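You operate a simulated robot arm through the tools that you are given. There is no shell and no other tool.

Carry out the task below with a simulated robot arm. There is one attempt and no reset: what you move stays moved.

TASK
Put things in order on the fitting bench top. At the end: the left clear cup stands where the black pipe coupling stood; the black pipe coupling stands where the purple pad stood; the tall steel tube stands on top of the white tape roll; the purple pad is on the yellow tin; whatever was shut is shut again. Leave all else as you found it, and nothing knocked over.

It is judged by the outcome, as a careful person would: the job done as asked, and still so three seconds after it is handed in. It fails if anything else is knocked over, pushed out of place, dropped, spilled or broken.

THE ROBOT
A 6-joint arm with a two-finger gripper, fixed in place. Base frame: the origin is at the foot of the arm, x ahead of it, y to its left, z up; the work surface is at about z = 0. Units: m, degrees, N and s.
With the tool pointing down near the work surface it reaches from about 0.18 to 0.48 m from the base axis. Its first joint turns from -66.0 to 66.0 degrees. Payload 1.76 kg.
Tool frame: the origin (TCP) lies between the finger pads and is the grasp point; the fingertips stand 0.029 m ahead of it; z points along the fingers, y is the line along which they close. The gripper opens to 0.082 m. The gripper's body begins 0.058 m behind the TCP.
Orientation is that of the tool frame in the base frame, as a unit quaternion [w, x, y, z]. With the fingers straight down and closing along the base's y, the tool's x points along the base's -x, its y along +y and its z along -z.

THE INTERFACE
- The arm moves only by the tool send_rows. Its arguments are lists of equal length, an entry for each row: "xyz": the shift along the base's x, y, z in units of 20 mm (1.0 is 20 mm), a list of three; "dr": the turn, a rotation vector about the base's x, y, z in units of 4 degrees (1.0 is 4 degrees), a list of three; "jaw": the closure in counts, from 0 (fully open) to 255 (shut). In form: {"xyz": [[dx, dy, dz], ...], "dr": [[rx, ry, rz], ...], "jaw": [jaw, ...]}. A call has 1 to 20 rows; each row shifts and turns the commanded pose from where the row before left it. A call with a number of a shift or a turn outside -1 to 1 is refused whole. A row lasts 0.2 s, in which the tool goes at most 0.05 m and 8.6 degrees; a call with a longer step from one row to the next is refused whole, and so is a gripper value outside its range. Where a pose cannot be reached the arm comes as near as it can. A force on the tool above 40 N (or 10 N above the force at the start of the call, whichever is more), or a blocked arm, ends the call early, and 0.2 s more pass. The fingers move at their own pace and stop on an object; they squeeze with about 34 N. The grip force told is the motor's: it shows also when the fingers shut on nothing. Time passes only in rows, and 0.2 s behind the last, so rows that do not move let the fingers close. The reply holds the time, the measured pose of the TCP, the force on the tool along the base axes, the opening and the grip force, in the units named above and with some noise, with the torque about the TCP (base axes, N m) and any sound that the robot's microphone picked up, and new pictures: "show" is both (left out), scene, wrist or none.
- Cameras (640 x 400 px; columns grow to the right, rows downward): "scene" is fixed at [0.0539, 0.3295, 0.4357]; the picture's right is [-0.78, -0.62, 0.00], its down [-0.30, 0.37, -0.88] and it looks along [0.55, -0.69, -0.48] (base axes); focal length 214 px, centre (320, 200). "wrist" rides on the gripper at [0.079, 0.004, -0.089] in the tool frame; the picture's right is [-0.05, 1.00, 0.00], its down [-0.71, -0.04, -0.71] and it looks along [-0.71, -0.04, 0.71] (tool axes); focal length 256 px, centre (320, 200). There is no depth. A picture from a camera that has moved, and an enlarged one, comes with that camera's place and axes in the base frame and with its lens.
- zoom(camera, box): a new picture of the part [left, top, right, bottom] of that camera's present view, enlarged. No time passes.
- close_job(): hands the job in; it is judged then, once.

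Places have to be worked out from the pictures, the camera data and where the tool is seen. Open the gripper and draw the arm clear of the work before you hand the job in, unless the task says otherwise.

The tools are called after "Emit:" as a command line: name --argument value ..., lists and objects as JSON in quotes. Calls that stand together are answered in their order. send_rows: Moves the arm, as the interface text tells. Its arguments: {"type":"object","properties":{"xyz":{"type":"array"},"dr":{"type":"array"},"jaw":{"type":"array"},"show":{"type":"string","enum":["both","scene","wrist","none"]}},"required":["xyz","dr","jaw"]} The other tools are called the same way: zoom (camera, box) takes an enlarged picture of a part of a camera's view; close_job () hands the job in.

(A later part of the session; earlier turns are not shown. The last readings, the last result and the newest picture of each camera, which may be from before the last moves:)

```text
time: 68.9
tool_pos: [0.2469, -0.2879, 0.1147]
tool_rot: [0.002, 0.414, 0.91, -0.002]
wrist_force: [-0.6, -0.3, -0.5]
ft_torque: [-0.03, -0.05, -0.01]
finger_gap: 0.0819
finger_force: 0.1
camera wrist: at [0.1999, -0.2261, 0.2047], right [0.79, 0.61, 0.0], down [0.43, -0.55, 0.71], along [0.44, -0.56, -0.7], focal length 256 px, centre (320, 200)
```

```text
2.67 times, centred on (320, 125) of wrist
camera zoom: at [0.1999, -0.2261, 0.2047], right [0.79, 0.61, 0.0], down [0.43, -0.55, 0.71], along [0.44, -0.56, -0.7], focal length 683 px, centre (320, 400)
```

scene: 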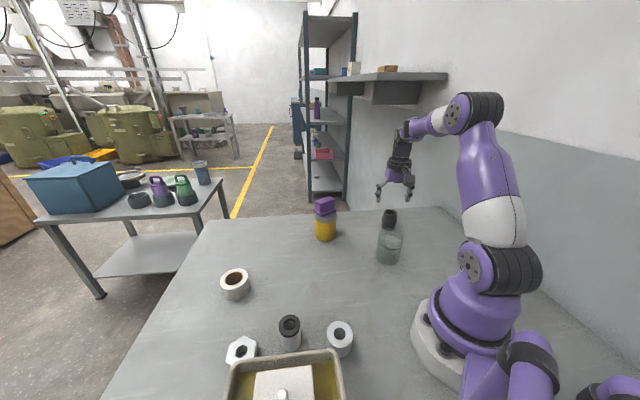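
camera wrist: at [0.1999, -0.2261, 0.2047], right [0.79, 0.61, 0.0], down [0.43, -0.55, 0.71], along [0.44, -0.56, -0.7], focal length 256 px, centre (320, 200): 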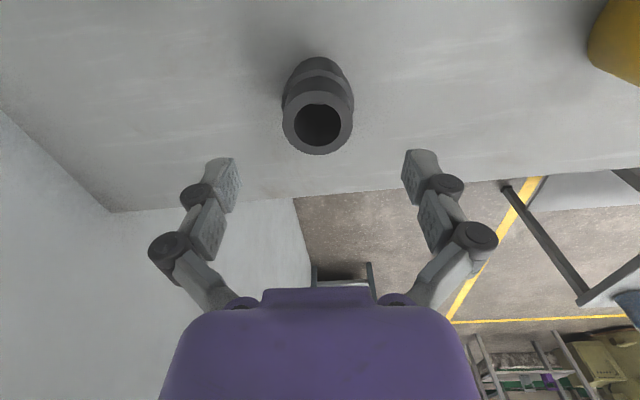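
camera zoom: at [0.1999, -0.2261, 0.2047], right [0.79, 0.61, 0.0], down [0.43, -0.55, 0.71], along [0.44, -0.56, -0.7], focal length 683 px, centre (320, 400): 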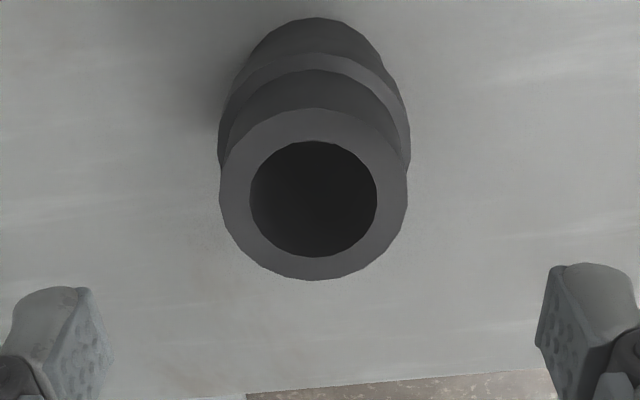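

The tool is centred over the coupling to about 1 mm. I descend to z ≈ 0.069 so the tips stay just above the ring, then close.

Emit:
send_rows --xyz '[[0.02, -0.02, -0.6], [0.02, -0.02, -0.6], [0, 0, -0.6], [0, 0, -0.48], [0, 0, 0], [0, 0, 0], [0, 0, 0]]' --dr '[[0, 0, 0], [0, 0, 0], [0, 0, 0], [0, 0, 0], [0, 0, 0], [0, 0, 0], [0, 0, 0]]' --jaw '[0, 0, 0, 0, 0, 120, 255]' --show "both"

Emit:
zoom --camera "scene" --box '[350, 180, 430, 270]'

```text
time: 70.5
tool_pos: [0.2498, -0.2905, 0.0707]
tool_rot: [0.003, 0.415, 0.91, -0.002]
wrist_force: [-1.3, -0.6, 6.6]
ft_torque: [-0.03, 0.06, 0.03]
finger_gap: 0.0459
finger_force: 33.7
camera wrist: at [0.2012, -0.2283, 0.1592], right [0.79, 0.61, 0.0], down [0.43, -0.55, 0.71], along [0.44, -0.56, -0.7], focal length 256 px, centre (320, 200)
```

scene: 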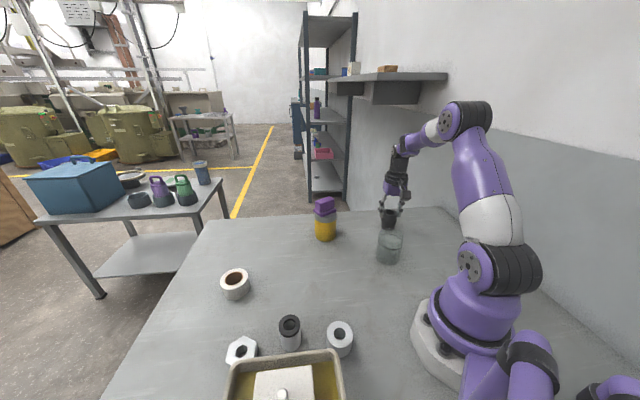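
wrist: 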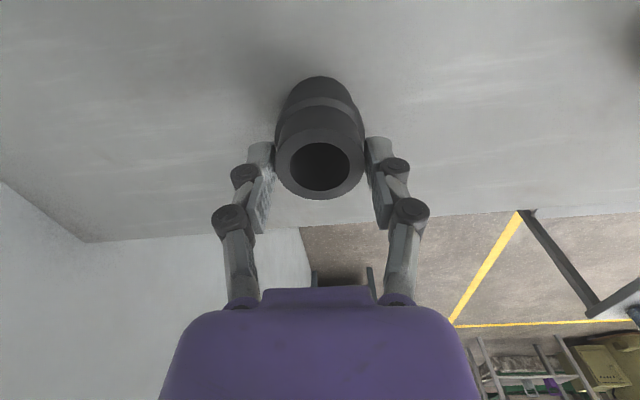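

```text
4.44 times, centred on (390, 225) of scene
camera zoom: at [0.0539, 0.3295, 0.4356], right [-0.78, -0.62, 0.0], down [-0.3, 0.37, -0.88], along [0.55, -0.69, -0.48], focal length 953 px, centre (9, 89)
```

zoom: 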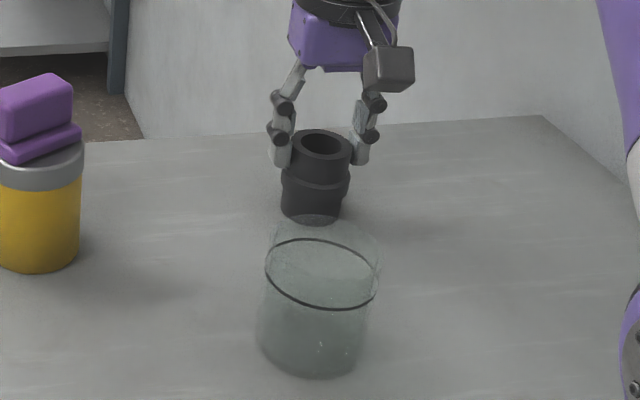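

The gap reads 0.046 m with 6.6 N upward, so the tips are probably bearing on the ring. I reopen, raise about 5 mm, and close again for a clean hold on the upper part.

Emit:
send_rows --xyz '[[0, 0, 0], [0, 0, 0], [0, 0, 0.25], [0, 0, 0], [0, 0, 0], [0, 0, 0]]' --dr '[[0, 0, 0], [0, 0, 0], [0, 0, 0], [0, 0, 0], [0, 0, 0], [0, 0, 0]]' --jaw '[60, 0, 0, 0, 120, 255]' --show "both"

Emit:
zoom --camera "scene" --box '[370, 190, 420, 240]'

Emit:
zoom --camera "wrist" --box '[220, 50, 420, 250]'

```text
time: 71.9
tool_pos: [0.2495, -0.2914, 0.0763]
tool_rot: [0.003, 0.415, 0.91, -0.002]
wrist_force: [1.0, 0.2, 12.9]
ft_torque: [-0.02, 0.05, -0.02]
finger_gap: 0.0458
finger_force: 33.4
camera wrist: at [0.2011, -0.2289, 0.1647], right [0.79, 0.61, 0.0], down [0.43, -0.55, 0.71], along [0.44, -0.56, -0.7], focal length 256 px, centre (320, 200)
```

scene: 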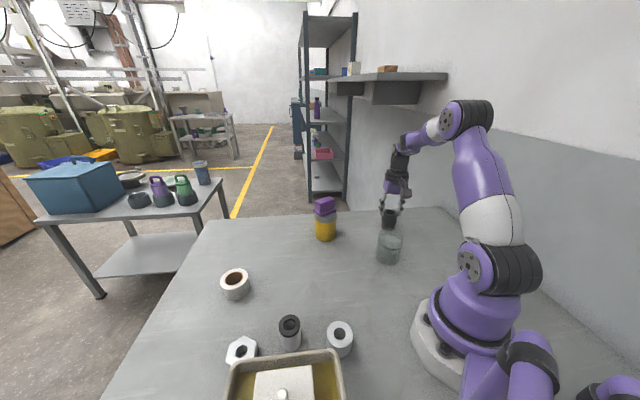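
wrist: 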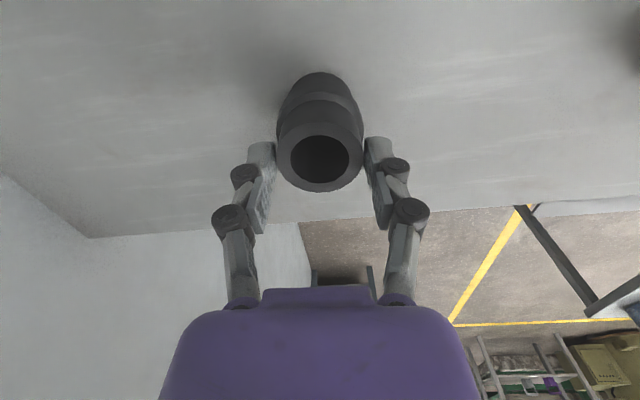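

```text
8.00 times, centred on (395, 215) of scene
camera zoom: at [0.0538, 0.3295, 0.4356], right [-0.78, -0.62, 0.0], down [-0.3, 0.37, -0.88], along [0.55, -0.69, -0.48], focal length 1716 px, centre (-280, 80)
```

zoom: 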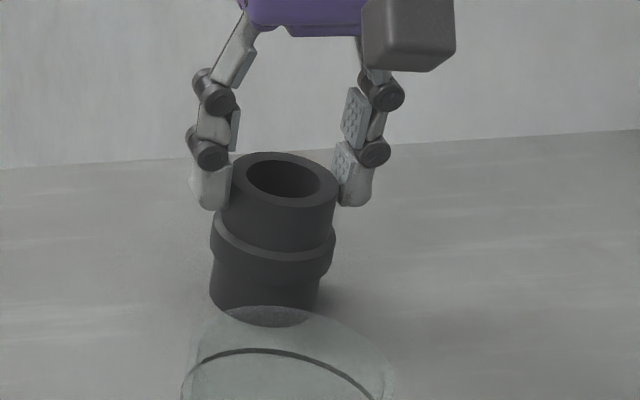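

```text
2.00 times, centred on (320, 150) of wrist
camera zoom: at [0.2011, -0.2289, 0.1647], right [0.79, 0.61, 0.0], down [0.43, -0.55, 0.71], along [0.44, -0.56, -0.7], focal length 512 px, centre (320, 300)
```

zoom: 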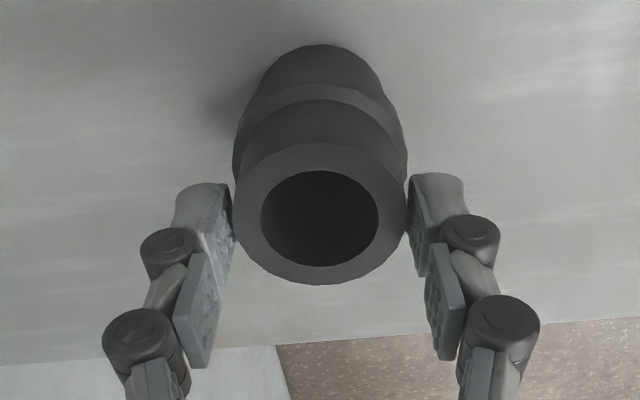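

The gap is the same (0.0458 m), so that is the real upper diameter and the grip is on the upper part, above the ring. I lift slowly and then carry it inward and around to the left.

Emit:
send_rows --xyz '[[0, 0, 0.15], [0, 0, 0.3], [0, 0, 0.6], [0, 0, 1], [0, 0, 1], [0, 0, 1], [0, 0, 1], [0, 0, 1]]' --dr '[[0, 0, 0], [0, 0, 0], [0, 0, 0], [0, 0, 0], [0, 0, 0], [0, 0, 0], [0, 0, 0], [0, 0, 0]]' --jaw '[255, 255, 255, 255, 255, 255, 255, 255]' --show "both"

```text
time: 73.7
tool_pos: [0.2505, -0.291, 0.1949]
tool_rot: [0.002, 0.415, 0.91, -0.001]
wrist_force: [0.2, 0.0, -1.3]
ft_torque: [0.0, 0.02, 0.0]
finger_gap: 0.046
finger_force: 33.9
camera wrist: at [0.2021, -0.2281, 0.2852], right [0.79, 0.61, 0.0], down [0.43, -0.55, 0.71], along [0.44, -0.56, -0.7], focal length 256 px, centre (320, 200)
```

scene: 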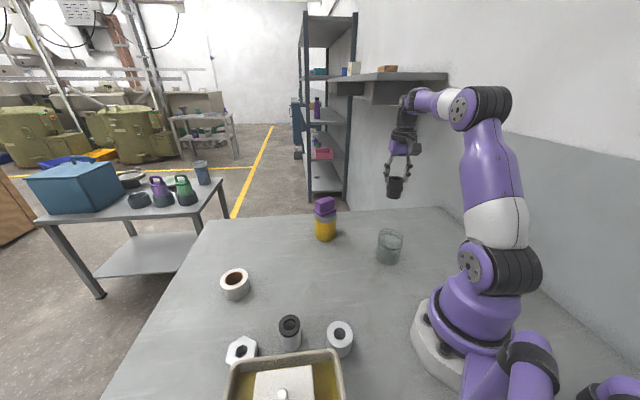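
wrist: 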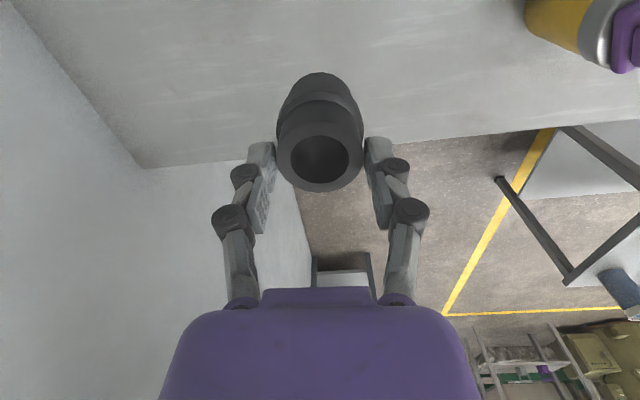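

The coupling hangs straight. I carry it around at a smaller radius, above everything.

Emit:
send_rows --xyz '[[-0.05, 1, 0.12], [-0.05, 1, 0.12], [-0.05, 1, 0.12], [-0.05, 1, 0.12], [-0.05, 1, 0.12], [-0.05, 1, 0.12], [-0.05, 1, 0.12], [-0.05, 1, 0.12], [-0.05, 1, 0.12], [-0.05, 1, 0.12], [-0.05, 1, 0.12], [-0.05, 1, 0.12]]' --dr '[[0, 0, 1], [0, 0, 1], [0, 0, 1], [0, 0, 1], [0, 0, 1], [0, 0, 1], [0, 0, 1], [0, 0, 1], [0, 0, 1], [0, 0, 1], [0, 0, 1], [0, 0, 1]]' --jaw '[255, 255, 255, 255, 255, 255, 255, 255, 255, 255, 255, 255]' --show "none"

Emit:
send_rows --xyz '[[0.2, 1, 0], [0.2, 1, 0], [0.2, 1, 0], [0.2, 1, 0], [0.2, 1, 0], [0.2, 1, 0], [0.2, 1, 0], [0.2, 1, 0], [0.2, 1, 0], [0.2, 1, 0], [0.2, 1, 0], [0.2, 1, 0], [0.2, 1, 0], [0.2, 0.5, 0]]' --dr '[[0, 0, 0.75], [0, 0, 0.75], [0, 0, 0.75], [0, 0, 0.75], [0, 0, 0.75], [0, 0, 0.75], [0, 0, 0.75], [0, 0, 0.75], [0, 0, 0.75], [0, 0, 0.75], [0, 0, 0.75], [0, 0, 0.75], [0, 0, 0.75], [0, 0, 0.75]]' --jaw '[255, 255, 255, 255, 255, 255, 255, 255, 255, 255, 255, 255, 255, 255]' --show "both"

```text
time: 76.3
tool_pos: [0.2378, -0.0493, 0.2243]
tool_rot: [0.003, 0.009, 1.0, -0.001]
wrist_force: [0.8, -0.6, -0.4]
ft_torque: [0.01, 0.01, 0.03]
finger_gap: 0.0463
finger_force: 34.1
```

```text
time: 79.3
tool_pos: [0.2938, 0.2223, 0.2261]
tool_rot: [0.002, -0.35, 0.937, 0.0]
wrist_force: [-0.5, -0.3, 0.2]
ft_torque: [-0.02, 0.02, -0.04]
finger_gap: 0.046
finger_force: 33.6
camera wrist: at [0.2304, 0.1709, 0.3158], right [-0.61, 0.79, 0.0], down [0.55, 0.43, 0.71], along [0.56, 0.44, -0.7], focal length 256 px, centre (320, 200)
```

scene: 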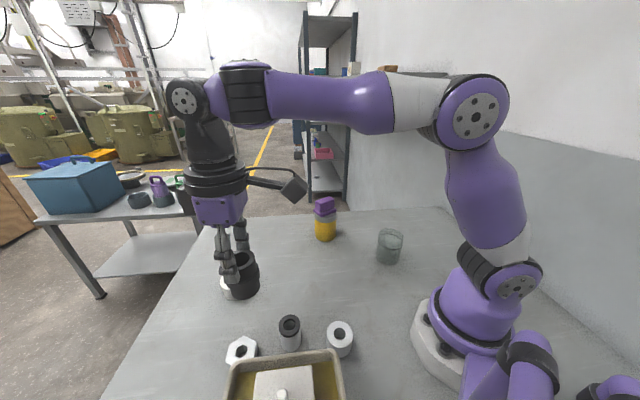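
wrist: 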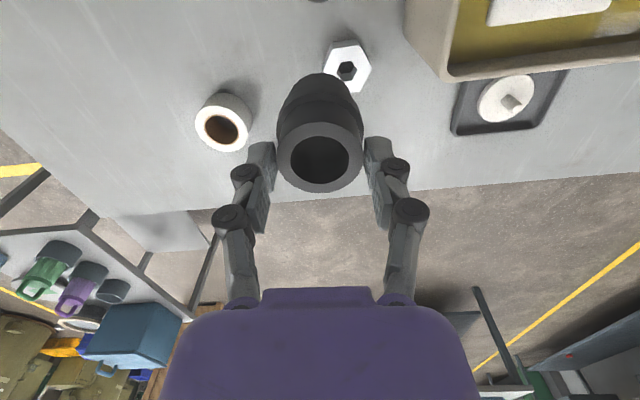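

The coupling is still straight and the pad's old place is ahead. I approach it in two steps, staying below full stretch, to z ≈ 0.12 at (0.345, 0.28).

Emit:
send_rows --xyz '[[0.5, 0.55, -0.5], [0.5, 0.55, -0.5], [0.5, 0.55, -0.5], [0.5, 0.55, -0.5], [0.19, 0.23, -1], [0.19, 0.23, -1], [0.19, 0.23, -1], [0, 0, 0]]' --dr '[[0, 0, 0], [0, 0, 0], [0, 0, 0], [0, 0, 0], [0, 0, 0], [0, 0, 0], [0, 0, 0], [0, 0, 0]]' --jaw '[255, 255, 255, 255, 255, 255, 255, 255]' --show "both"

```text
time: 81.1
tool_pos: [0.3444, 0.2794, 0.1243]
tool_rot: [0.003, -0.35, 0.937, 0.0]
wrist_force: [0.5, -0.3, -0.1]
ft_torque: [-0.02, -0.01, 0.0]
finger_gap: 0.046
finger_force: 34.1
camera wrist: at [0.2822, 0.2287, 0.2146], right [-0.61, 0.79, 0.0], down [0.55, 0.43, 0.71], along [0.56, 0.44, -0.7], focal length 256 px, centre (320, 200)
```

scene: 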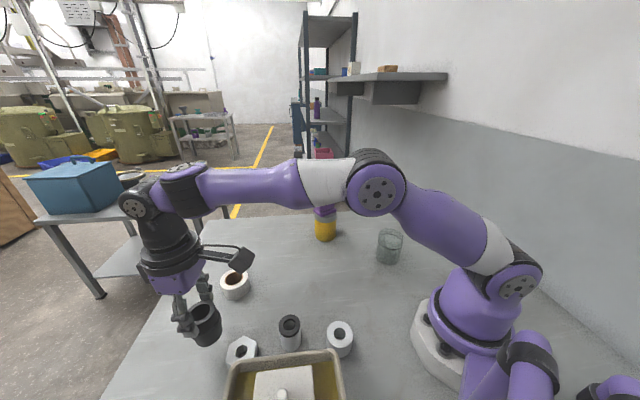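
wrist: 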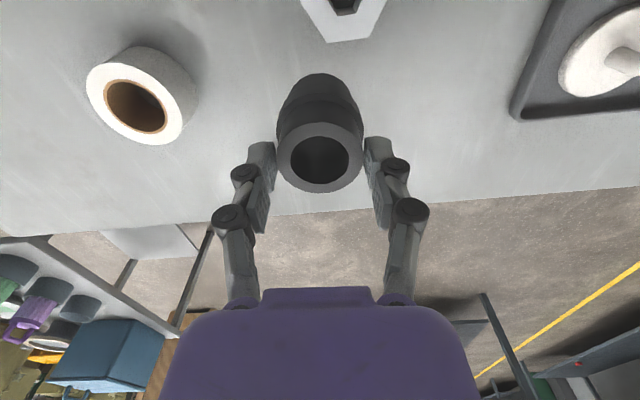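

Emit:
send_rows --xyz '[[0.24, 0.276, -0.43], [0.24, 0.276, -0.43], [0.24, 0.276, -0.43], [0.24, 0.276, -0.43], [0, 0, 0]]' --dr '[[0, 0, 0], [0, 0, 0], [0, 0, 0], [0, 0, 0], [0, 0, 0]]' --jaw '[255, 255, 255, 255, 255]' --show "both"

Emit:
zoom --camera "scene" --box '[150, 280, 260, 380]'

```text
time: 82.3
tool_pos: [0.3634, 0.3007, 0.0913]
tool_rot: [0.003, -0.35, 0.937, 0.0]
wrist_force: [-0.1, 0.4, -1.1]
ft_torque: [0.04, -0.01, -0.01]
finger_gap: 0.046
finger_force: 34.1
camera wrist: at [0.3014, 0.2505, 0.1813], right [-0.61, 0.79, 0.0], down [0.55, 0.43, 0.71], along [0.56, 0.44, -0.7], focal length 256 px, centre (320, 200)
```

scene: 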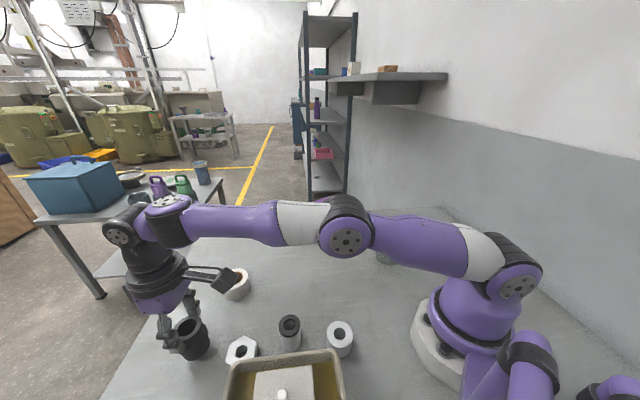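
wrist: 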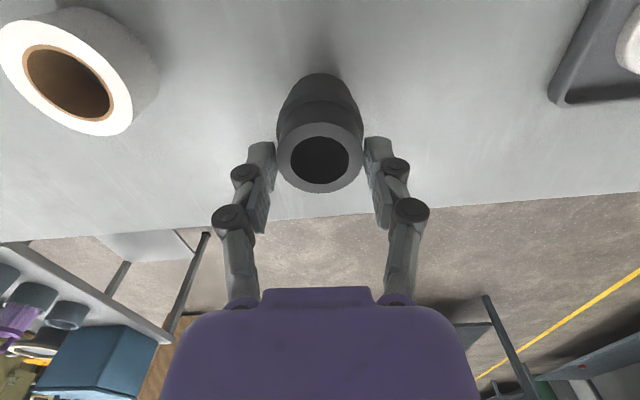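

```text
4.00 times, centred on (205, 330) of scene
camera zoom: at [0.0539, 0.3295, 0.4356], right [-0.78, -0.62, 0.0], down [-0.3, 0.37, -0.88], along [0.55, -0.69, -0.48], focal length 858 px, centre (780, -320)
```

zoom: 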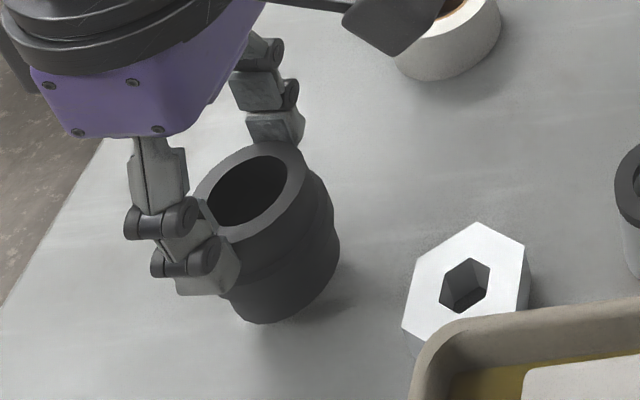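

The coupling hangs upright about 15 mm above the bench. I lower it gently and watch the force.

Emit:
send_rows --xyz '[[0, 0, -0.15], [0, 0, -0.15], [0, 0, -0.15], [0, 0, -0.1], [0, 0, 0]]' --dr '[[0, 0, 0], [0, 0, 0], [0, 0, 0], [0, 0, 0], [0, 0, 0]]' --jaw '[255, 255, 255, 255, 255]' --show "none"

Emit:
send_rows --xyz '[[0, 0, -0.1], [0, 0, 0]]' --dr '[[0, 0, 0], [0, 0, 0]]' --jaw '[255, 255]' --show "none"

```text
time: 83.5
tool_pos: [0.364, 0.301, 0.0787]
tool_rot: [0.003, -0.35, 0.937, 0.001]
wrist_force: [0.6, -0.6, -0.7]
ft_torque: [-0.01, 0.0, 0.0]
finger_gap: 0.0458
finger_force: 33.7
```

```text
time: 84.1
tool_pos: [0.364, 0.3014, 0.0769]
tool_rot: [0.002, -0.351, 0.937, 0.0]
wrist_force: [-0.8, 0.2, 0.1]
ft_torque: [-0.01, -0.01, -0.02]
finger_gap: 0.046
finger_force: 34.2
```

Emit:
send_rows --xyz '[[0, 0, -0.08], [0, 0, 0]]' --dr '[[0, 0, 0], [0, 0, 0]]' --jaw '[255, 255]' --show "none"

```text
time: 84.7
tool_pos: [0.3636, 0.2993, 0.0748]
tool_rot: [0.003, -0.35, 0.937, 0.0]
wrist_force: [0.7, 0.4, -0.1]
ft_torque: [-0.03, 0.0, -0.04]
finger_gap: 0.0461
finger_force: 34.4
```

No contact yet; I go on down in 1.5 mm steps.

Emit:
send_rows --xyz '[[0, 0, -0.08], [0, 0, 0]]' --dr '[[0, 0, 0], [0, 0, 0]]' --jaw '[255, 255]' --show "none"

Emit:
zoom --camera "scene" --box '[150, 280, 260, 380]'

```text
time: 85.3
tool_pos: [0.3636, 0.3003, 0.075]
tool_rot: [0.004, -0.35, 0.937, 0.0]
wrist_force: [-1.8, -2.1, 12.0]
ft_torque: [-0.19, 0.17, 0.01]
finger_gap: 0.0462
finger_force: 34.2
```

```text
4.00 times, centred on (205, 330) of scene
camera zoom: at [0.0538, 0.3295, 0.4357], right [-0.78, -0.62, 0.0], down [-0.3, 0.37, -0.88], along [0.55, -0.69, -0.48], focal length 858 px, centre (780, -320)
```

zoom: 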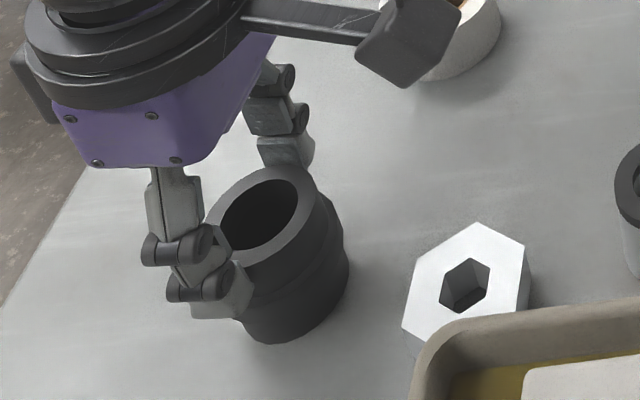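

Contact at 12 N. I relieve slightly and open.

Emit:
send_rows --xyz '[[0, 0, 0.03], [0, 0, 0], [0, 0, 0], [0, 0, 0]]' --dr '[[0, 0, 0], [0, 0, 0], [0, 0, 0], [0, 0, 0]]' --jaw '[255, 60, 0, 0]' --show "wrist"

Emit:
zoom --camera "wrist" --box '[220, 50, 420, 210]'

```text
time: 86.3
tool_pos: [0.365, 0.3001, 0.0758]
tool_rot: [0.002, -0.35, 0.937, 0.0]
wrist_force: [0.3, -0.1, 0.2]
ft_torque: [0.01, 0.0, 0.0]
finger_gap: 0.082
finger_force: 0.0
camera wrist: at [0.3013, 0.2504, 0.1645], right [-0.61, 0.79, 0.0], down [0.55, 0.43, 0.71], along [0.56, 0.44, -0.7], focal length 256 px, centre (320, 200)
```

wrist: 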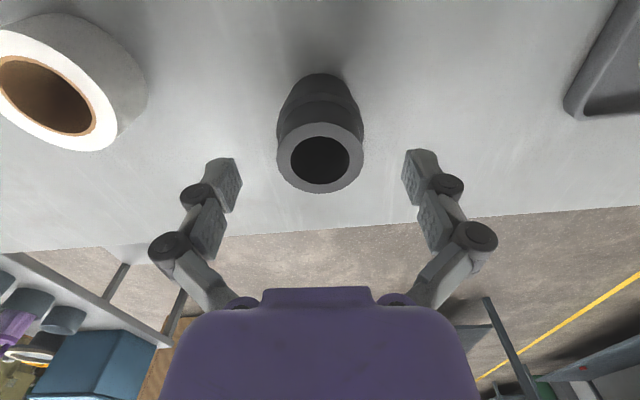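

```text
2.50 times, centred on (320, 130) of wrist
camera zoom: at [0.3013, 0.2504, 0.1645], right [-0.61, 0.79, 0.0], down [0.55, 0.43, 0.71], along [0.56, 0.44, -0.7], focal length 640 px, centre (320, 375)
```

zoom: 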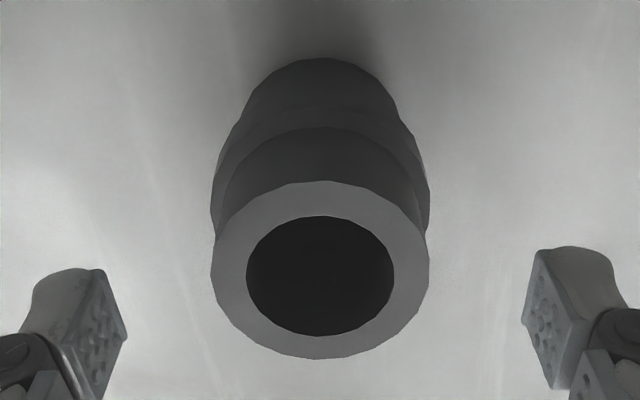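

The coupling stands upright at the pad's old place. I rise clear of it, then retract toward the tall tube for a look (the beige box is about 0.125 m tall, so I keep off it).

Emit:
send_rows --xyz '[[0, 0, 0.4], [0, 0, 0.8], [-0.3, -0.25, 0.5], [-0.7, -0.6, 0.6], [-0.9, -0.85, 0.6], [-0.9, -0.85, 0.6], [-0.9, -0.85, 0.6], [-0.9, -0.85, 0.2], [-0.9, -0.85, 0], [-0.9, -0.85, 0], [-0.9, -0.85, 0], [-0.5, -0.4, 0], [0, 0, 0]]' --dr '[[0, 0, 0], [0, 0, 0], [0, 0, 0], [0, 0, 0], [0, 0, -0.25], [0, 0, -0.25], [0, 0, -0.25], [0, 0, -0.25], [0, 0, 0], [0, 0, 0], [0, 0, 0], [0, 0, 0], [0, 0, 0]]' --jaw '[0, 0, 0, 0, 0, 0, 0, 0, 0, 0, 0, 0, 0]' --show "both"

Emit:
zoom --camera "wrist" --box '[240, 20, 440, 200]'

Emit:
zoom --camera "scene" --box '[160, 260, 360, 385]'

```text
time: 89.1
tool_pos: [0.2082, 0.157, 0.1605]
tool_rot: [0.003, -0.317, 0.948, 0.0]
wrist_force: [0.4, 0.0, 0.0]
ft_torque: [0.02, 0.01, 0.0]
finger_gap: 0.082
finger_force: 0.1
camera wrist: at [0.1426, 0.1112, 0.25], right [-0.56, 0.83, 0.0], down [0.58, 0.39, 0.71], along [0.59, 0.4, -0.7], focal length 256 px, centre (320, 200)
```

scene: 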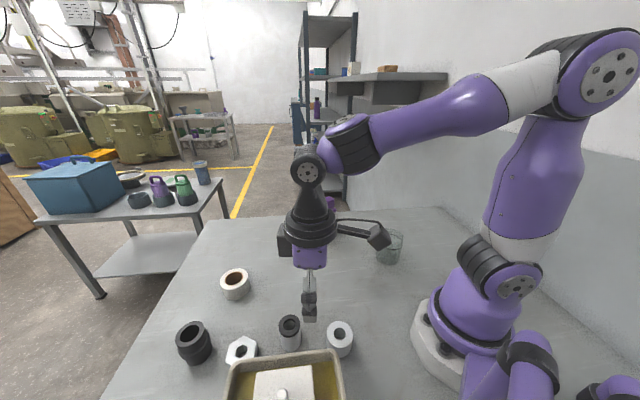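
wrist: 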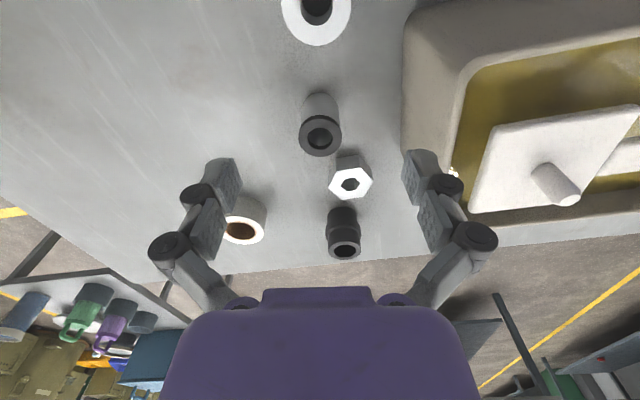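

```text
2.22 times, centred on (340, 110) of wrist
camera zoom: at [0.1426, 0.1112, 0.25], right [-0.56, 0.83, 0.0], down [0.58, 0.39, 0.71], along [0.59, 0.4, -0.7], focal length 569 px, centre (276, 400)
```

zoom: 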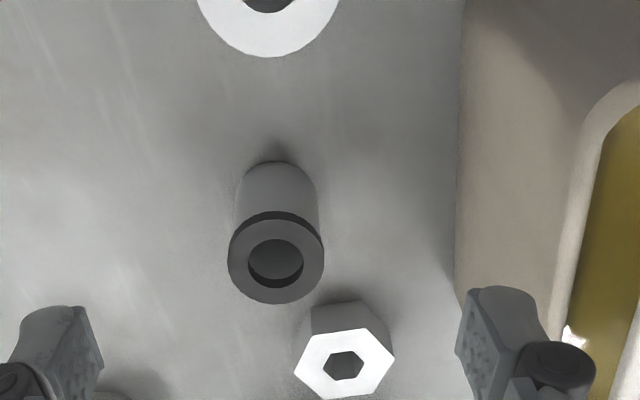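

```text
3.20 times, centred on (260, 322) of scene
camera zoom: at [0.0539, 0.3295, 0.4357], right [-0.78, -0.62, 0.0], down [-0.3, 0.37, -0.88], along [0.55, -0.69, -0.48], focal length 686 px, centre (512, -192)
```

zoom: 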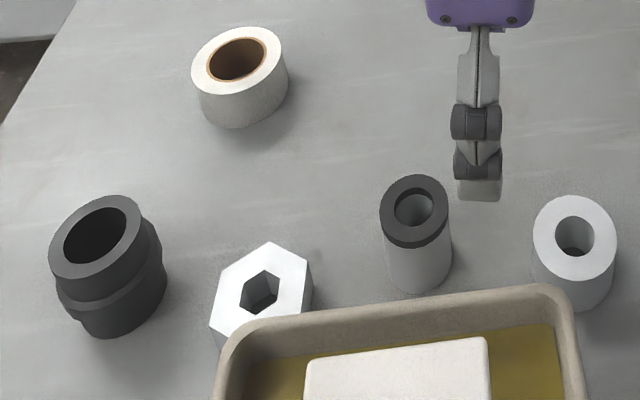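

The tall tube is about 0.038 m across, 0.053 m high, centred near (0.244, 0.181). Before grasping it I measure the tape roll from close by.

Emit:
send_rows --xyz '[[0.9, -0.08, -0.1], [0.9, -0.08, -0.1], [0.9, -0.08, -0.1], [0.9, -0.08, -0.1], [0.9, -0.08, -0.1], [0.9, -0.08, -0.1], [0.9, -0.08, -0.1], [0.9, -0.08, -0.1], [0, 0, 0]]' --dr '[[0, 0, -0.45], [0, 0, -0.45], [0, 0, -0.45], [0, 0, -0.45], [0, 0, -0.45], [0, 0, -0.45], [0, 0, -0.45], [0, 0, -0.45], [0, 0, 0]]' --jaw '[0, 0, 0, 0, 0, 0, 0, 0, 0]' --show "wrist"

Emit:
zoom --camera "wrist" --box '[240, 50, 440, 210]'

```text
time: 91.1
tool_pos: [0.3521, 0.1437, 0.1457]
tool_rot: [0.002, -0.196, 0.981, -0.001]
wrist_force: [-0.4, -0.1, -1.3]
ft_torque: [-0.02, 0.01, -0.01]
finger_gap: 0.0822
finger_force: 0.2
camera wrist: at [0.2765, 0.1157, 0.2352], right [-0.33, 0.94, 0.0], down [0.66, 0.24, 0.71], along [0.67, 0.24, -0.7], focal length 256 px, centre (320, 200)
```

wrist: 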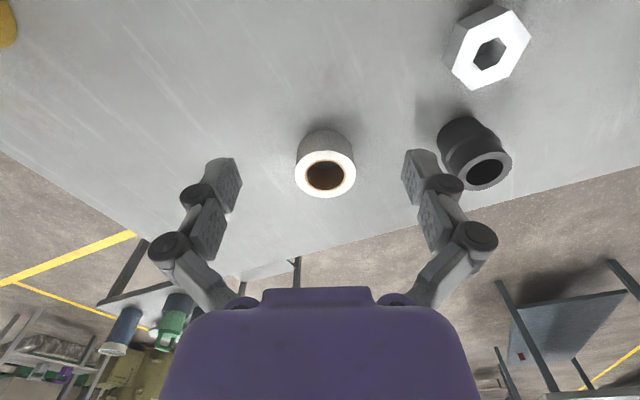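

```text
2.50 times, centred on (340, 130) of wrist
camera zoom: at [0.2765, 0.1157, 0.2352], right [-0.33, 0.94, 0.0], down [0.66, 0.24, 0.71], along [0.67, 0.24, -0.7], focal length 640 px, centre (270, 375)
```

zoom: 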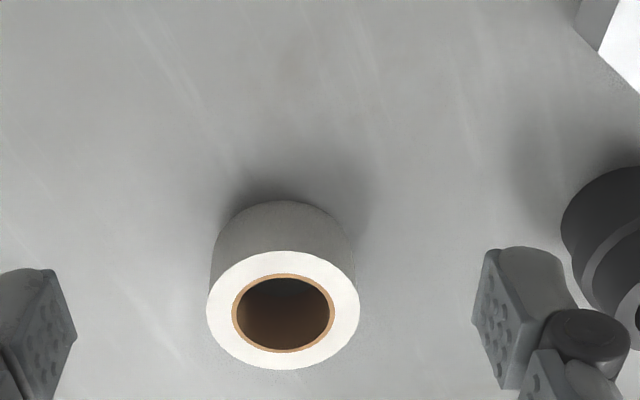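

Tape roll: centre about (0.4315, 0.177), height ≈ 0.036, outer ≈ 0.062, hole ≈ 0.037 m. I go back over the tall tube.

Emit:
send_rows --xyz '[[-0.9, 0.308, -0.1], [-0.9, 0.308, -0.1], [-0.9, 0.308, -0.1], [-0.9, 0.308, -0.2], [-0.9, 0.308, -0.3], [-0.9, 0.308, -0.5], [0, 0, 0]]' --dr '[[0, 0, 0.58], [0, 0, 0.58], [0, 0, 0.58], [0, 0, 0.58], [0, 0, 0.58], [0, 0, 0.58], [0, 0, 0]]' --jaw '[0, 0, 0, 0, 0, 0, 0]' --show "wrist"

Emit:
zoom --camera "wrist" --box '[240, 30, 400, 180]'

```text
time: 92.7
tool_pos: [0.2445, 0.1822, 0.1185]
tool_rot: [0.004, -0.313, 0.95, 0.001]
wrist_force: [-0.1, 0.2, -0.2]
ft_torque: [0.01, -0.02, 0.0]
finger_gap: 0.0821
finger_force: 0.1
camera wrist: at [0.1776, 0.1376, 0.2081], right [-0.55, 0.83, 0.0], down [0.59, 0.39, 0.71], along [0.59, 0.39, -0.7], focal length 256 px, centre (320, 200)
```

wrist: 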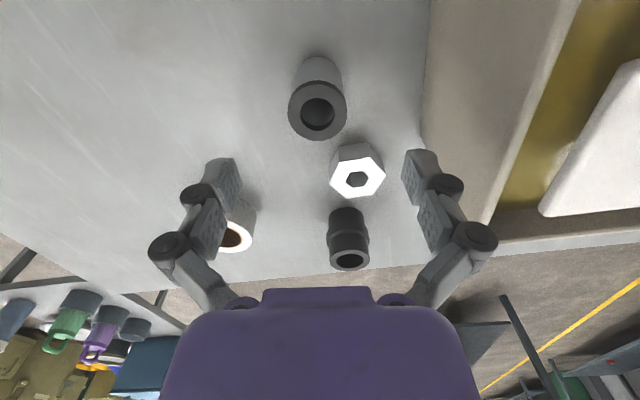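

```text
2.67 times, centred on (320, 105) of wrist
camera zoom: at [0.1776, 0.1376, 0.2081], right [-0.55, 0.83, 0.0], down [0.59, 0.39, 0.71], along [0.59, 0.39, -0.7], focal length 683 px, centre (320, 453)
```

zoom: 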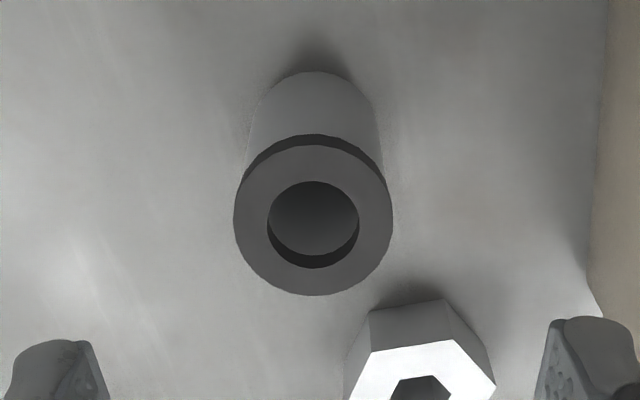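

The tool is within about 1.5 mm of the tube's axis. I descend to z ≈ 0.05 and close.

Emit:
send_rows --xyz '[[0.02, -0.03, -0.7], [0.02, -0.03, -0.7], [0, 0, -0.7], [0, 0, -0.7], [0, 0, -0.6], [0, 0, 0], [0, 0, 0], [0, 0, 0]]' --dr '[[0, 0, 0], [0, 0, 0], [0, 0, 0], [0, 0, 0], [0, 0, 0], [0, 0, 0], [0, 0, 0], [0, 0, 0]]' --jaw '[0, 0, 0, 0, 0, 0, 150, 255]' --show "both"

Emit:
zoom --camera "scene" --box '[240, 280, 360, 370]'

```text
time: 94.5
tool_pos: [0.2445, 0.1788, 0.0513]
tool_rot: [0.002, -0.313, 0.95, 0.001]
wrist_force: [2.1, -1.4, 9.2]
ft_torque: [0.06, -0.05, 0.04]
finger_gap: 0.0364
finger_force: 33.6
camera wrist: at [0.1784, 0.1346, 0.1412], right [-0.55, 0.83, 0.0], down [0.59, 0.39, 0.71], along [0.6, 0.39, -0.7], focal length 256 px, centre (320, 200)
```

scene: 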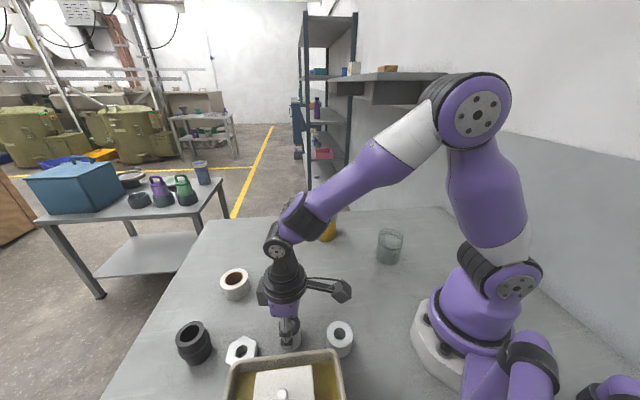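
wrist: 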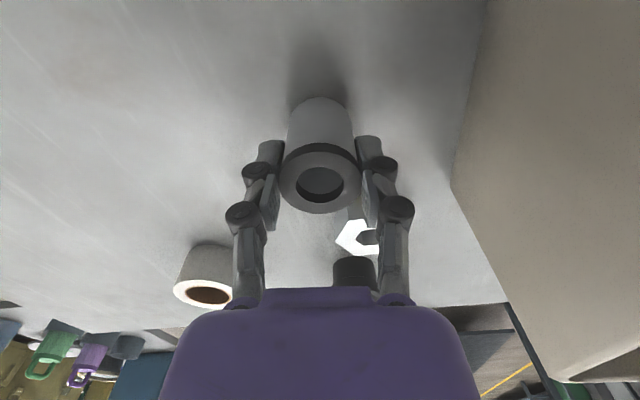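

```text
4.44 times, centred on (300, 325) of scene
camera zoom: at [0.0539, 0.3295, 0.4357], right [-0.78, -0.62, 0.0], down [-0.3, 0.37, -0.88], along [0.55, -0.69, -0.48], focal length 953 px, centre (409, -356)
```

zoom: 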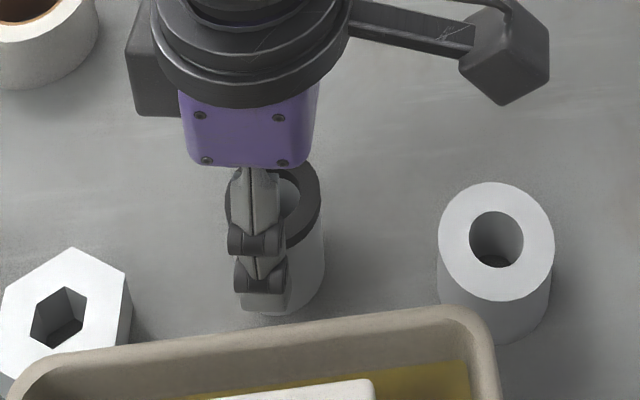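

The gap reads 0.0364 m, so the tube's foot is about as wide as the roll's hole; I will set it down about 10 mm off the roll's centre so it surely stands on the ring. I lift the tube and carry it toward the roll.

Emit:
send_rows --xyz '[[0, 0, 0.15], [0, 0, 0.3], [0, 0, 0.6], [0, 0, 1], [0, 0, 1], [0, 0, 1], [0, 0, 0.8], [0.8, -0.02, 0], [0.8, -0.02, 0], [0.8, -0.02, 0], [0.8, -0.02, 0], [0.8, -0.02, 0], [0.8, -0.02, 0], [0.8, -0.02, 0], [0, 0, 0]]' --dr '[[0, 0, 0], [0, 0, 0], [0, 0, 0], [0, 0, 0], [0, 0, 0], [0, 0, 0], [0, 0, 0], [0, 0, -0.5], [0, 0, -0.5], [0, 0, -0.5], [0, 0, -0.5], [0, 0, -0.5], [0, 0, -0.5], [0, 0, -0.5], [0, 0, 0]]' --jaw '[255, 255, 255, 255, 255, 255, 255, 255, 255, 255, 255, 255, 255, 255, 255]' --show "both"

Emit:
zoom --camera "scene" --box '[200, 200, 320, 300]'

```text
time: 97.7
tool_pos: [0.3567, 0.1762, 0.1491]
tool_rot: [0.002, -0.195, 0.981, 0.0]
wrist_force: [1.0, -0.3, -0.3]
ft_torque: [-0.02, 0.01, -0.02]
finger_gap: 0.0358
finger_force: 33.7
camera wrist: at [0.282, 0.1492, 0.2383], right [-0.33, 0.94, 0.0], down [0.66, 0.23, 0.71], along [0.67, 0.23, -0.7], focal length 256 px, centre (320, 200)
```

scene: 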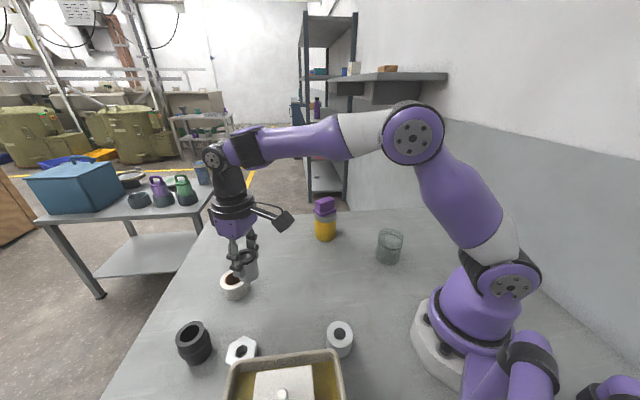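
wrist: 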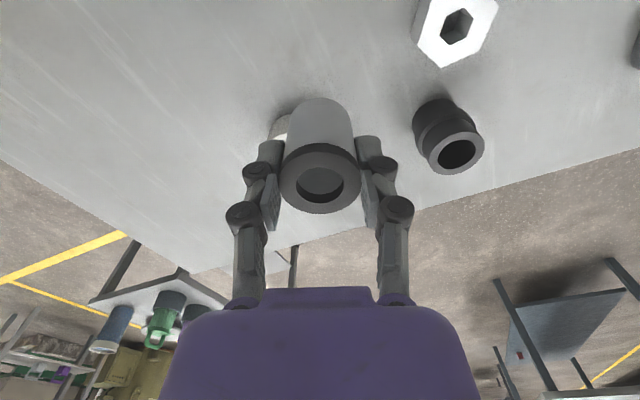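

```text
4.00 times, centred on (260, 250) of scene
camera zoom: at [0.0539, 0.3295, 0.4356], right [-0.78, -0.62, 0.0], down [-0.3, 0.37, -0.88], along [0.55, -0.69, -0.48], focal length 858 px, centre (560, 0)
```

zoom: 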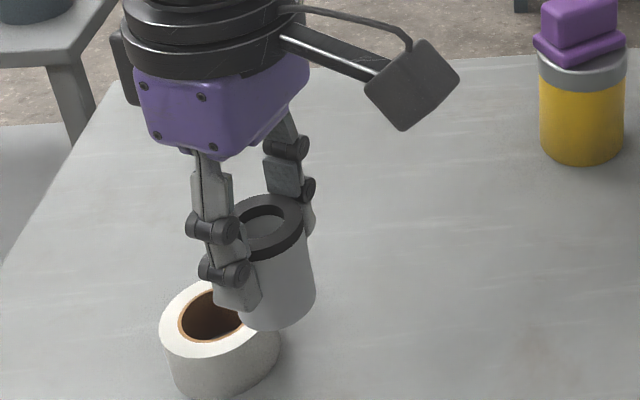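

The tube hangs upright in the grip. I move over the roll, aiming about 10 mm short of its centre (toward the robot), at z ≈ 0.105.

Emit:
send_rows --xyz '[[0.65, -0.03, -0.2], [0.65, -0.03, -0.3], [0.65, -0.03, -0.5], [0.65, -0.03, -0.6], [0.65, -0.03, -0.6], [0, 0, 0]]' --dr '[[0, 0, 0], [0, 0, 0], [0, 0, 0], [0, 0, 0], [0, 0, 0], [0, 0, 0]]' --jaw '[255, 255, 255, 255, 255, 255]' --show "both"

Emit:
zoom --camera "scene" --box '[190, 220, 290, 310]'

Emit:
zoom --camera "wrist" --box '[220, 40, 420, 240]'

```text
time: 99.1
tool_pos: [0.4219, 0.1727, 0.1036]
tool_rot: [0.003, -0.195, 0.981, -0.001]
wrist_force: [-0.6, 0.1, -0.9]
ft_torque: [0.0, -0.01, 0.0]
finger_gap: 0.0358
finger_force: 33.7
camera wrist: at [0.3463, 0.1458, 0.1936], right [-0.33, 0.94, 0.0], down [0.66, 0.24, 0.71], along [0.67, 0.24, -0.7], focal length 256 px, centre (320, 200)
```

scene: 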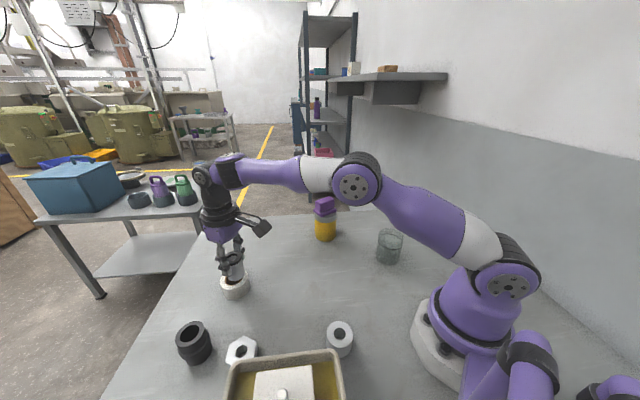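
wrist: 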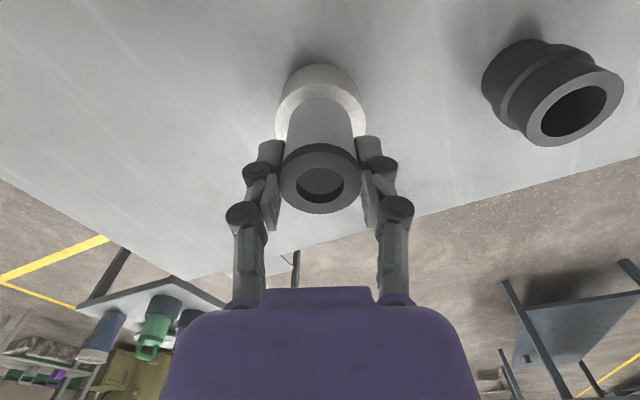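

```text
4.44 times, centred on (240, 265) of scene
camera zoom: at [0.0539, 0.3295, 0.4356], right [-0.78, -0.62, 0.0], down [-0.3, 0.37, -0.88], along [0.55, -0.69, -0.48], focal length 953 px, centre (676, -89)
```

zoom: 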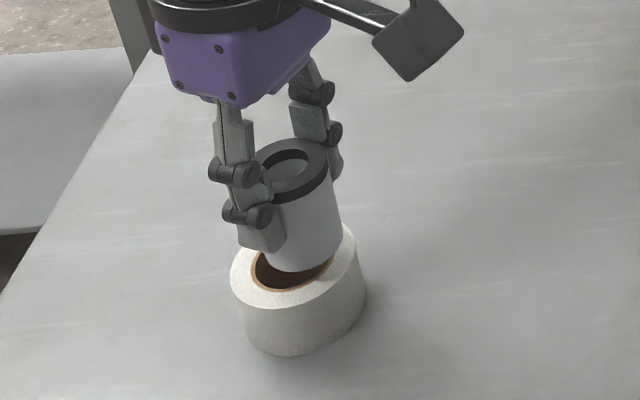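

```text
2.00 times, centred on (320, 140) of wrist
camera zoom: at [0.3463, 0.1458, 0.1936], right [-0.33, 0.94, 0.0], down [0.66, 0.24, 0.71], along [0.67, 0.24, -0.7], focal length 512 px, centre (320, 320)
```

zoom: 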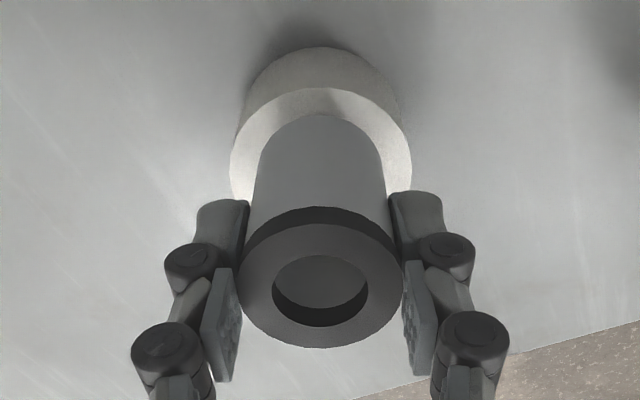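

The tube's near edge is flush with the roll's near edge, i.e. about 12.5 mm off centre. I shift 2.5 mm outward and lower it in small steps.

Emit:
send_rows --xyz '[[0.115, 0.05, -0.2], [0, 0, -0.2], [0, 0, -0.2], [0, 0, -0.1], [0, 0, 0]]' --dr '[[0, 0, 0], [0, 0, 0], [0, 0, 0], [0, 0, 0], [0, 0, 0]]' --jaw '[255, 255, 255, 255, 255]' --show "none"

Emit:
zoom --camera "scene" --box '[190, 220, 290, 310]'

Emit:
zoom --camera "wrist" --box '[220, 40, 420, 240]'

```text
time: 100.3
tool_pos: [0.4246, 0.1743, 0.0899]
tool_rot: [0.003, -0.196, 0.981, 0.0]
wrist_force: [0.6, -0.9, -0.2]
ft_torque: [0.0, -0.02, 0.02]
finger_gap: 0.0358
finger_force: 34.2
```

```text
4.44 times, centred on (240, 265) of scene
camera zoom: at [0.0539, 0.3295, 0.4356], right [-0.78, -0.62, 0.0], down [-0.3, 0.37, -0.88], along [0.55, -0.69, -0.48], focal length 953 px, centre (676, -89)
```

zoom: 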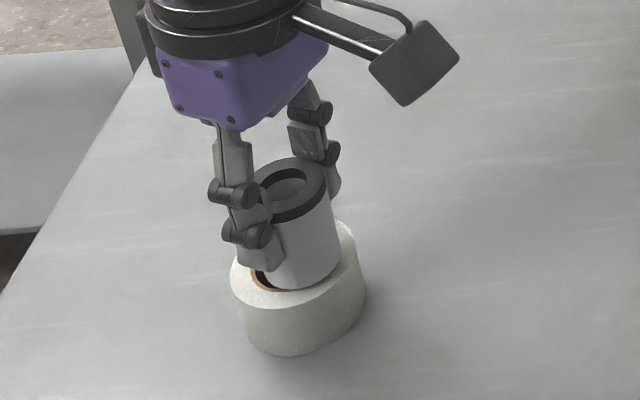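

```text
2.00 times, centred on (320, 140) of wrist
camera zoom: at [0.3499, 0.1473, 0.1797], right [-0.33, 0.94, 0.0], down [0.66, 0.23, 0.71], along [0.67, 0.24, -0.7], focal length 512 px, centre (320, 320)
```

zoom: 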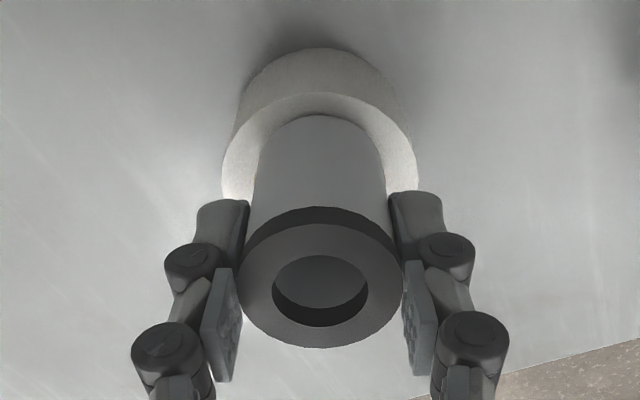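

About 4 mm above the roll now. I nudge 1.5 mm back toward the robot for more margin and lower to contact.

Emit:
send_rows --xyz '[[-0.07, -0.03, -0.08], [0, 0, -0.06], [0, 0, 0]]' --dr '[[0, 0, 0], [0, 0, 0], [0, 0, 0]]' --jaw '[255, 255, 255]' --show "none"

```text
time: 101.1
tool_pos: [0.4223, 0.1747, 0.0862]
tool_rot: [0.004, -0.195, 0.981, 0.0]
wrist_force: [-1.1, 1.4, 7.5]
ft_torque: [0.13, 0.02, 0.07]
finger_gap: 0.0358
finger_force: 33.5
```

Contact at 7.5 N, at the expected height. I check the picture before releasing.

Emit:
zoom --camera "scene" --box '[190, 220, 290, 310]'

Emit:
zoom --camera "wrist" --box '[220, 40, 420, 240]'

```text
4.44 times, centred on (240, 265) of scene
camera zoom: at [0.0538, 0.3295, 0.4357], right [-0.78, -0.62, 0.0], down [-0.3, 0.37, -0.88], along [0.55, -0.69, -0.48], focal length 953 px, centre (676, -89)
```

zoom: 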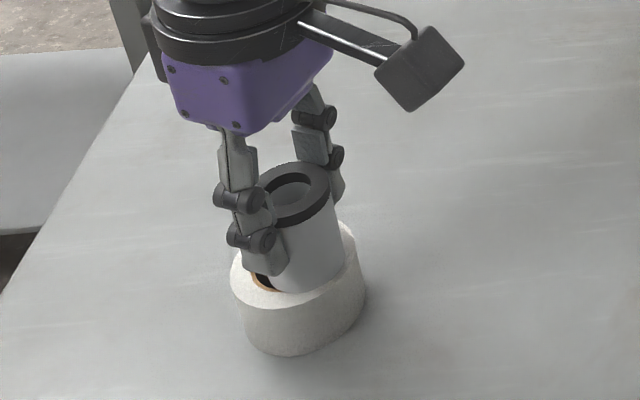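

```text
2.00 times, centred on (320, 140) of wrist
camera zoom: at [0.3481, 0.1464, 0.1771], right [-0.33, 0.94, 0.0], down [0.66, 0.23, 0.71], along [0.67, 0.24, -0.7], focal length 512 px, centre (320, 320)
```

zoom: 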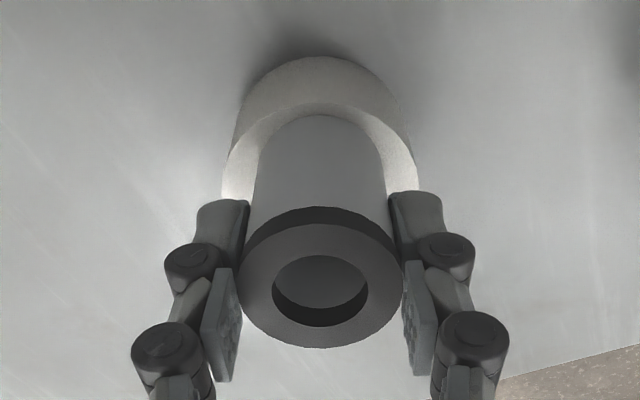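

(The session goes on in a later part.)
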